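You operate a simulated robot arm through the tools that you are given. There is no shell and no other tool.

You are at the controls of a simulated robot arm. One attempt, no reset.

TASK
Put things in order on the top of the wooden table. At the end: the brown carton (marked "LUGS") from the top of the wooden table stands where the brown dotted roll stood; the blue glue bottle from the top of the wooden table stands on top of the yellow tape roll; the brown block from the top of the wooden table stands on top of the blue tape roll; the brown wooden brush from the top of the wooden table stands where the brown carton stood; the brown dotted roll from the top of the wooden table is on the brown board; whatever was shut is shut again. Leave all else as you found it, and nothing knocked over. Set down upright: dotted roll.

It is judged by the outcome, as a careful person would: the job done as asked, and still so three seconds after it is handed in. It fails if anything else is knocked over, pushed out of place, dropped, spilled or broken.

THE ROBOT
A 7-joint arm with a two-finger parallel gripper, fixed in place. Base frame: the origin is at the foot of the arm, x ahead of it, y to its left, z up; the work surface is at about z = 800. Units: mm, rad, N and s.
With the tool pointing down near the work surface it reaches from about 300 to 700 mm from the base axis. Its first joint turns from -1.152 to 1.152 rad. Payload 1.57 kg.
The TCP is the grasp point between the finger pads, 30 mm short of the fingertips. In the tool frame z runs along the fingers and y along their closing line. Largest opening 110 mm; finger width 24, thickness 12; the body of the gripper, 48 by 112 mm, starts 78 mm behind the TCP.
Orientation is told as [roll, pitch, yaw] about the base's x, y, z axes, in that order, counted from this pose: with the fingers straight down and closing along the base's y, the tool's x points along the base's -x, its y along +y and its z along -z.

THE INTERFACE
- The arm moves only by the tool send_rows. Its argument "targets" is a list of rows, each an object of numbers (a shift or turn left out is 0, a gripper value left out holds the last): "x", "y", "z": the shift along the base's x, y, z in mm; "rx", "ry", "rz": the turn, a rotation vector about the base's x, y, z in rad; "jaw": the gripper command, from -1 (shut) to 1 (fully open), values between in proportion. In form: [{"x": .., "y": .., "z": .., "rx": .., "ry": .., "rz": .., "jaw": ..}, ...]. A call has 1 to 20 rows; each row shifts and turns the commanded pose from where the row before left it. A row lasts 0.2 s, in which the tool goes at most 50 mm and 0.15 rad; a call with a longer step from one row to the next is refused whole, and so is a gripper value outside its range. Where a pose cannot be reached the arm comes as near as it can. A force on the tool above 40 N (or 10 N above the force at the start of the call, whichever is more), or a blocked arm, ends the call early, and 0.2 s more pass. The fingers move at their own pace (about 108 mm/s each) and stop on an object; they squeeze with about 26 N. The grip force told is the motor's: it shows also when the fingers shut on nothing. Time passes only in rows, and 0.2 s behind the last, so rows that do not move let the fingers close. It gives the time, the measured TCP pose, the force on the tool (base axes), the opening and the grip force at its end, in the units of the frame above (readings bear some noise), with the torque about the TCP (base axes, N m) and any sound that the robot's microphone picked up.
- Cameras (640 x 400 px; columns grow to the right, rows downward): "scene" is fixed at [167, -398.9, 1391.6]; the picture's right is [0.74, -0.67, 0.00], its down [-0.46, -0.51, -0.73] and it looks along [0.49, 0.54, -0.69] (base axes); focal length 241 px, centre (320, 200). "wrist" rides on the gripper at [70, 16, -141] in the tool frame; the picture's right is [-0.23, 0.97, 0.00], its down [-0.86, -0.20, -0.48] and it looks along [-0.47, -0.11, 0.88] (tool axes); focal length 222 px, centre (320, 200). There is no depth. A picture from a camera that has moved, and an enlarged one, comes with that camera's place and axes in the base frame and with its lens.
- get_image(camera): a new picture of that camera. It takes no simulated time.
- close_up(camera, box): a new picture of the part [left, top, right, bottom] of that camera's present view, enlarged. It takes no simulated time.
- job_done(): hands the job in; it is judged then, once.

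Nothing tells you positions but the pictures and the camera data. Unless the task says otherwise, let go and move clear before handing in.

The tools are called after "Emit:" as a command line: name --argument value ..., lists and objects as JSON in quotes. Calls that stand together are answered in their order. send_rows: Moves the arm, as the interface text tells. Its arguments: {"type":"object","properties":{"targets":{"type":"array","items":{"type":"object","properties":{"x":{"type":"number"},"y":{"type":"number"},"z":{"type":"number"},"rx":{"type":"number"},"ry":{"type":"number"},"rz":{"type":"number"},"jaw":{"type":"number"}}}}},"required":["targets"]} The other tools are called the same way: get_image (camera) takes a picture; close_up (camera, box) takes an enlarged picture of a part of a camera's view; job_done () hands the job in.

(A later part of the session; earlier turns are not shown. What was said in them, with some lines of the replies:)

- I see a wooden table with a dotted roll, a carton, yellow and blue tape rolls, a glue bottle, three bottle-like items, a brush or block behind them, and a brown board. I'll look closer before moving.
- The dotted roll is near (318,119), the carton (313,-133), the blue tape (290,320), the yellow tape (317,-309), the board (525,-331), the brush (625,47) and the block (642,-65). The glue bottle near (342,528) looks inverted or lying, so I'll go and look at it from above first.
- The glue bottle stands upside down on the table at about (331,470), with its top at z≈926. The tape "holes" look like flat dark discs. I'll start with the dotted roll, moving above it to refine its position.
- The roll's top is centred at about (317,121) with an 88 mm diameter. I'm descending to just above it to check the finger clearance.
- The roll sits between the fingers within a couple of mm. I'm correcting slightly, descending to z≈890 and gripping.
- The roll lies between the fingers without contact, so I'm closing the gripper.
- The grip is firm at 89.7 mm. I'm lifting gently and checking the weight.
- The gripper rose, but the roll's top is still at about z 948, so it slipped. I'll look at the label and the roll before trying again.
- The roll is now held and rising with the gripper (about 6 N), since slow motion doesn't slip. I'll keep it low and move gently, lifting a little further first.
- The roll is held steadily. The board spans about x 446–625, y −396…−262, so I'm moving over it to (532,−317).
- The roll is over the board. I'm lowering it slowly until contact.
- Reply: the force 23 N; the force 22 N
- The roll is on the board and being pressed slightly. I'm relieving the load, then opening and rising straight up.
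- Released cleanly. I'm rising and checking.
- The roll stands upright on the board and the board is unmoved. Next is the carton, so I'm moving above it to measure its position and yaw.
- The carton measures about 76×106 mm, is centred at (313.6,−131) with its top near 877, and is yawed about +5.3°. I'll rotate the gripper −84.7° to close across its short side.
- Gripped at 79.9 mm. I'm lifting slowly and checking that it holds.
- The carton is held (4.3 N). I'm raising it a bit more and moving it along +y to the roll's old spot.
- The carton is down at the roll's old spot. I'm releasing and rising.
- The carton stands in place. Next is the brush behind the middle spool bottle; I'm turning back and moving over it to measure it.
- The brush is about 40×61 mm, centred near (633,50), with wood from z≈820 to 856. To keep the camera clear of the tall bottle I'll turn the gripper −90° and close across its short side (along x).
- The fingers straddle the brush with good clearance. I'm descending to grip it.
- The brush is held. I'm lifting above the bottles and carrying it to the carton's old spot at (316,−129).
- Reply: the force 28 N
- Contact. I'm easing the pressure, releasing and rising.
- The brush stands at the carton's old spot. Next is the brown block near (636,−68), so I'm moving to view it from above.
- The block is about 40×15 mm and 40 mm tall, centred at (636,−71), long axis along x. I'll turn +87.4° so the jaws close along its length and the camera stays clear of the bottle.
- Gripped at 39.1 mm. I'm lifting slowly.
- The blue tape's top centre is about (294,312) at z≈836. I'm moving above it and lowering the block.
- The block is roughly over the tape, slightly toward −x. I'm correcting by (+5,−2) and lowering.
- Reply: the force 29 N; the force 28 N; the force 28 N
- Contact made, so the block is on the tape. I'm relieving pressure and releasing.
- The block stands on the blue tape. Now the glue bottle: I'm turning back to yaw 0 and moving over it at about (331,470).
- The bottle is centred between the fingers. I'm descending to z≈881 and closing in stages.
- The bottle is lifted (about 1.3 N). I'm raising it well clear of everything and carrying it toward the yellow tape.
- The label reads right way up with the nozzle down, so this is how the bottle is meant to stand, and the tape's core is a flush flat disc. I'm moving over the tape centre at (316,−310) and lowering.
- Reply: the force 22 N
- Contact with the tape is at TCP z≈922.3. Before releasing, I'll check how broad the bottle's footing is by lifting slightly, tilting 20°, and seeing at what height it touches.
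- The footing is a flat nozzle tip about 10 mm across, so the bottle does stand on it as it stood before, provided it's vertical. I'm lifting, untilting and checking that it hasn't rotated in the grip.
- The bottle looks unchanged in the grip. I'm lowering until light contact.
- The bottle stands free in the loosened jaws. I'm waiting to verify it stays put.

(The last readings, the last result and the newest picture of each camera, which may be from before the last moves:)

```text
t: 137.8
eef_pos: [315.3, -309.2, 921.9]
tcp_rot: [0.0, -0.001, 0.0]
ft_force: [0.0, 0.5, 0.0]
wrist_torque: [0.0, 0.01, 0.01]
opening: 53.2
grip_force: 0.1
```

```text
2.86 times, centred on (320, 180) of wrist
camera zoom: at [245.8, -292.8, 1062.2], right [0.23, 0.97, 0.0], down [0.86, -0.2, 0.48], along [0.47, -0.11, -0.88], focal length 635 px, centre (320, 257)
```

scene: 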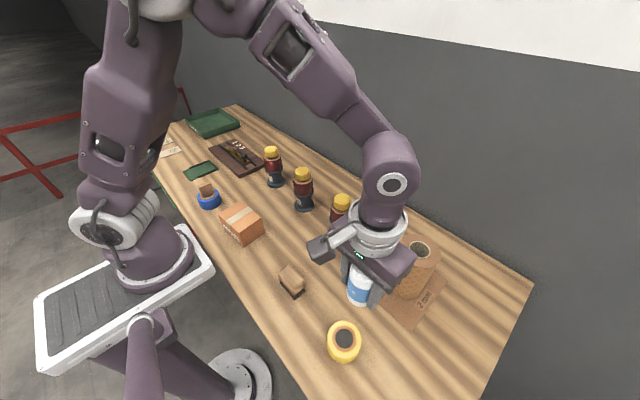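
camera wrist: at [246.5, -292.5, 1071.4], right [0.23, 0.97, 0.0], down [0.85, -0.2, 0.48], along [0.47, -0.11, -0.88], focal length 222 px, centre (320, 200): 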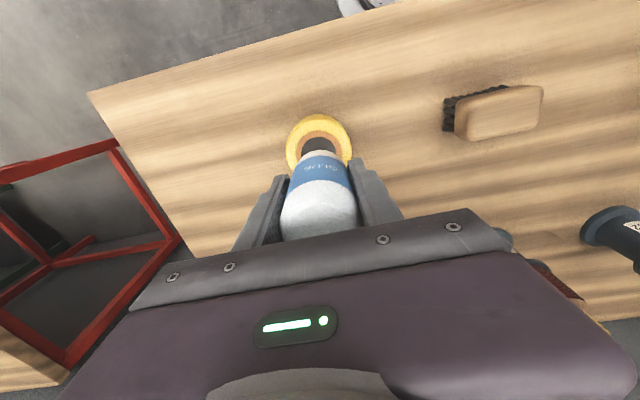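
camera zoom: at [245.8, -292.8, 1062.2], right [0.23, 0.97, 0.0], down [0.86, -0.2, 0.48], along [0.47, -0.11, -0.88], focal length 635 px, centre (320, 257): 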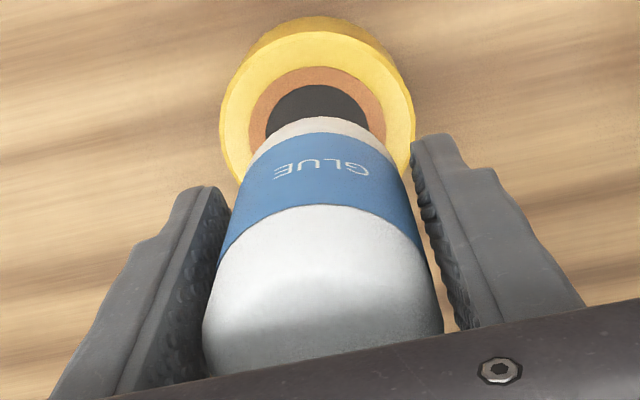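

The bottle stands on its own with gaps on both sides. I'm opening wider and rising straight up.

Emit:
send_rows --targets '[{"jaw": 0.2}, {"jaw": 0.6}, {}, {"z": 5}, {"z": 10}, {"z": 20}, {"z": 30}, {"z": 40}, {"z": 45}, {"z": 45}, {}]'

Emit:
get_image --camera "wrist"

Emit:
get_image --camera "scene"

Emit:
close_up --camera "scene" --box '[300, 260, 390, 370]'

```text
t: 140.2
eef_pos: [313.6, -310.4, 1116.7]
tcp_rot: [-0.001, 0.0, 0.001]
ft_force: [-0.6, -0.7, -0.4]
wrist_torque: [0.0, -0.01, 0.01]
opening: 88.0
grip_force: 0.0
```

```text
taken
camera wrist: at [244.4, -293.5, 1257.3], right [0.23, 0.97, 0.0], down [0.86, -0.2, 0.48], along [0.47, -0.11, -0.88], focal length 222 px, centre (320, 200)
```

wrist: 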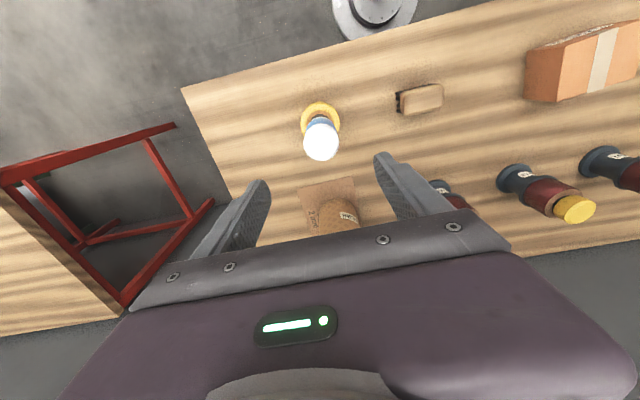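

```text
taken
```

scene: 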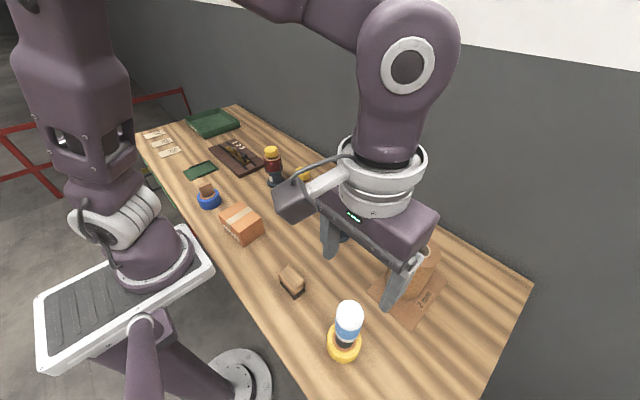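

```text
3.64 times, centred on (345, 315) of scene
camera zoom: at [167.0, -398.9, 1391.6], right [0.74, -0.67, 0.0], down [-0.46, -0.51, -0.73], along [0.49, 0.54, -0.69], focal length 878 px, centre (229, -218)
```

zoom: 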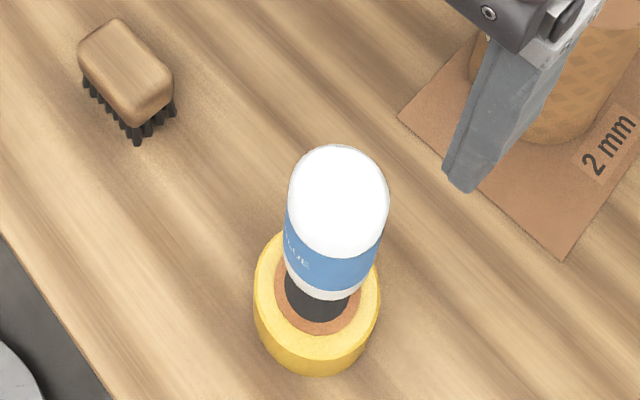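

All five items are placed. I'm moving the arm back to its starting pose and checking the whole table.

Emit:
send_rows --targets '[{"z": 10}, {"x": 10, "y": 25}, {"x": 10, "y": 38}, {"x": 10, "y": 38}, {"x": 10, "y": 38}, {"x": 10, "y": 38}, {"x": 10, "y": 38}, {"x": 10, "y": 38}, {"x": 10, "y": 38}, {"x": 10, "y": 38}, {"x": 10, "y": 38}, {"x": 10, "y": 38}, {"x": 10, "y": 22}, {}, {}, {}, {}, {}]'

Emit:
get_image --camera "scene"

Emit:
get_image --camera "wrist"

Emit:
close_up --camera "scene" --box '[240, 220, 480, 370]'

Emit:
close_up --camera "scene" --box '[120, 100, 340, 250]'

```text
t: 144.0
eef_pos: [435.0, 116.8, 1128.3]
tcp_rot: [0.0, -0.001, 0.0]
ft_force: [-0.8, -0.3, 0.3]
wrist_torque: [0.0, 0.01, -0.01]
opening: 87.9
grip_force: 0.1
```

```text
taken
```

scene: 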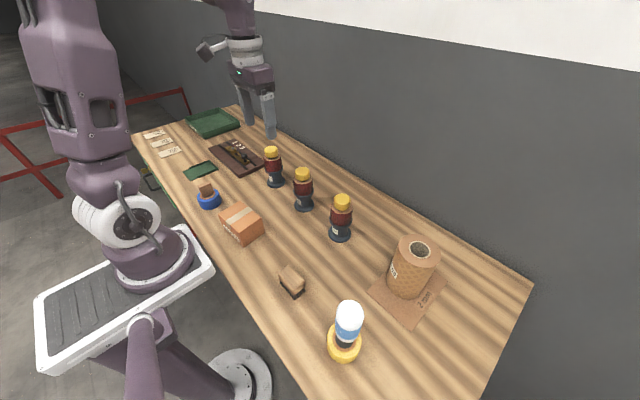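

```text
taken
camera wrist: at [365.7, 133.0, 1267.8], right [0.23, 0.97, 0.0], down [0.86, -0.2, 0.48], along [0.47, -0.11, -0.88], focal length 222 px, centre (320, 200)
```

wrist: 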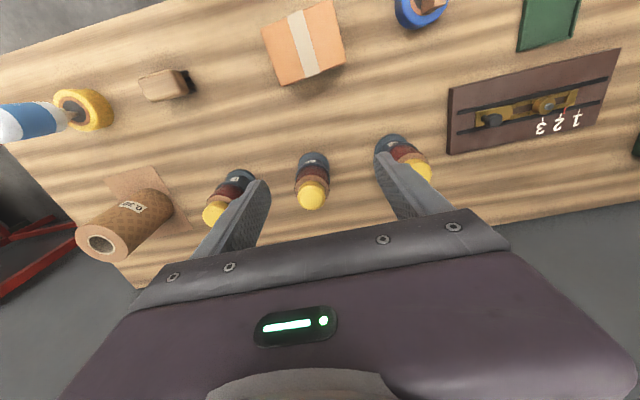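

```text
2.67 times, centred on (360, 295) of scene
camera zoom: at [167.0, -398.9, 1391.6], right [0.74, -0.67, 0.0], down [-0.46, -0.51, -0.73], along [0.49, 0.54, -0.69], focal length 644 px, centre (213, -53)
```

zoom: 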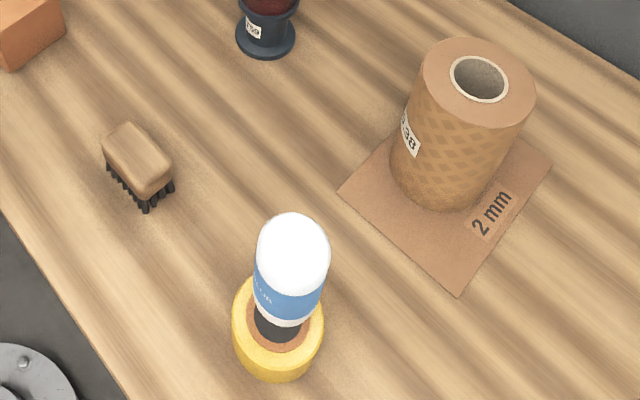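

```text
2.67 times, centred on (230, 175) of scene
camera zoom: at [167.0, -398.9, 1391.6], right [0.74, -0.67, 0.0], down [-0.46, -0.51, -0.73], along [0.49, 0.54, -0.69], focal length 644 px, centre (560, 267)
```

zoom: 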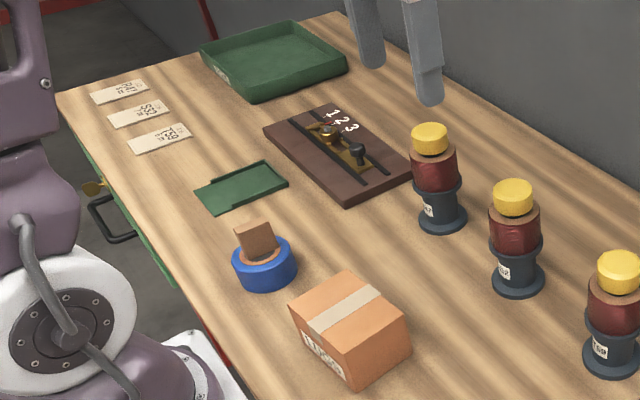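

Everything is where it was asked to be: the roll upright on the board, the carton at the roll's old spot, the brush at the carton's old spot, the block on the blue tape, and the glue bottle standing on the yellow tape. Nothing was opened, and in the final pictures everything else looks unmoved, so I'm handing it in.

Emit:
job_done

```text
The job is handed in.
```

I moved all five items to their places and handed the job in. I don't have the judge's result.

- **Dotted roll:** it stands upright on the brown board, and the board didn't move. On my first lift the roll slipped in the gripper and stayed standing on the table. A slower lift held.
- **Carton ("LUGS"):** it stands where the dotted roll stood, to within a few millimetres.
- **Brush:** it stands on its bristles where the carton stood.
- **Brown block:** it stands on top of the blue tape roll.
- **Glue bottle:** it stands on the yellow tape roll with its nozzle down, the way it stood at the start. It rests on a flat tip only about 10 mm wide. It stayed still for several seconds after I let go, but it is the least stable item on the table.

I opened nothing, so nothing needed shutting. In the final pictures everything else looks as it was, and the arm is back near its starting pose, clear of the table.
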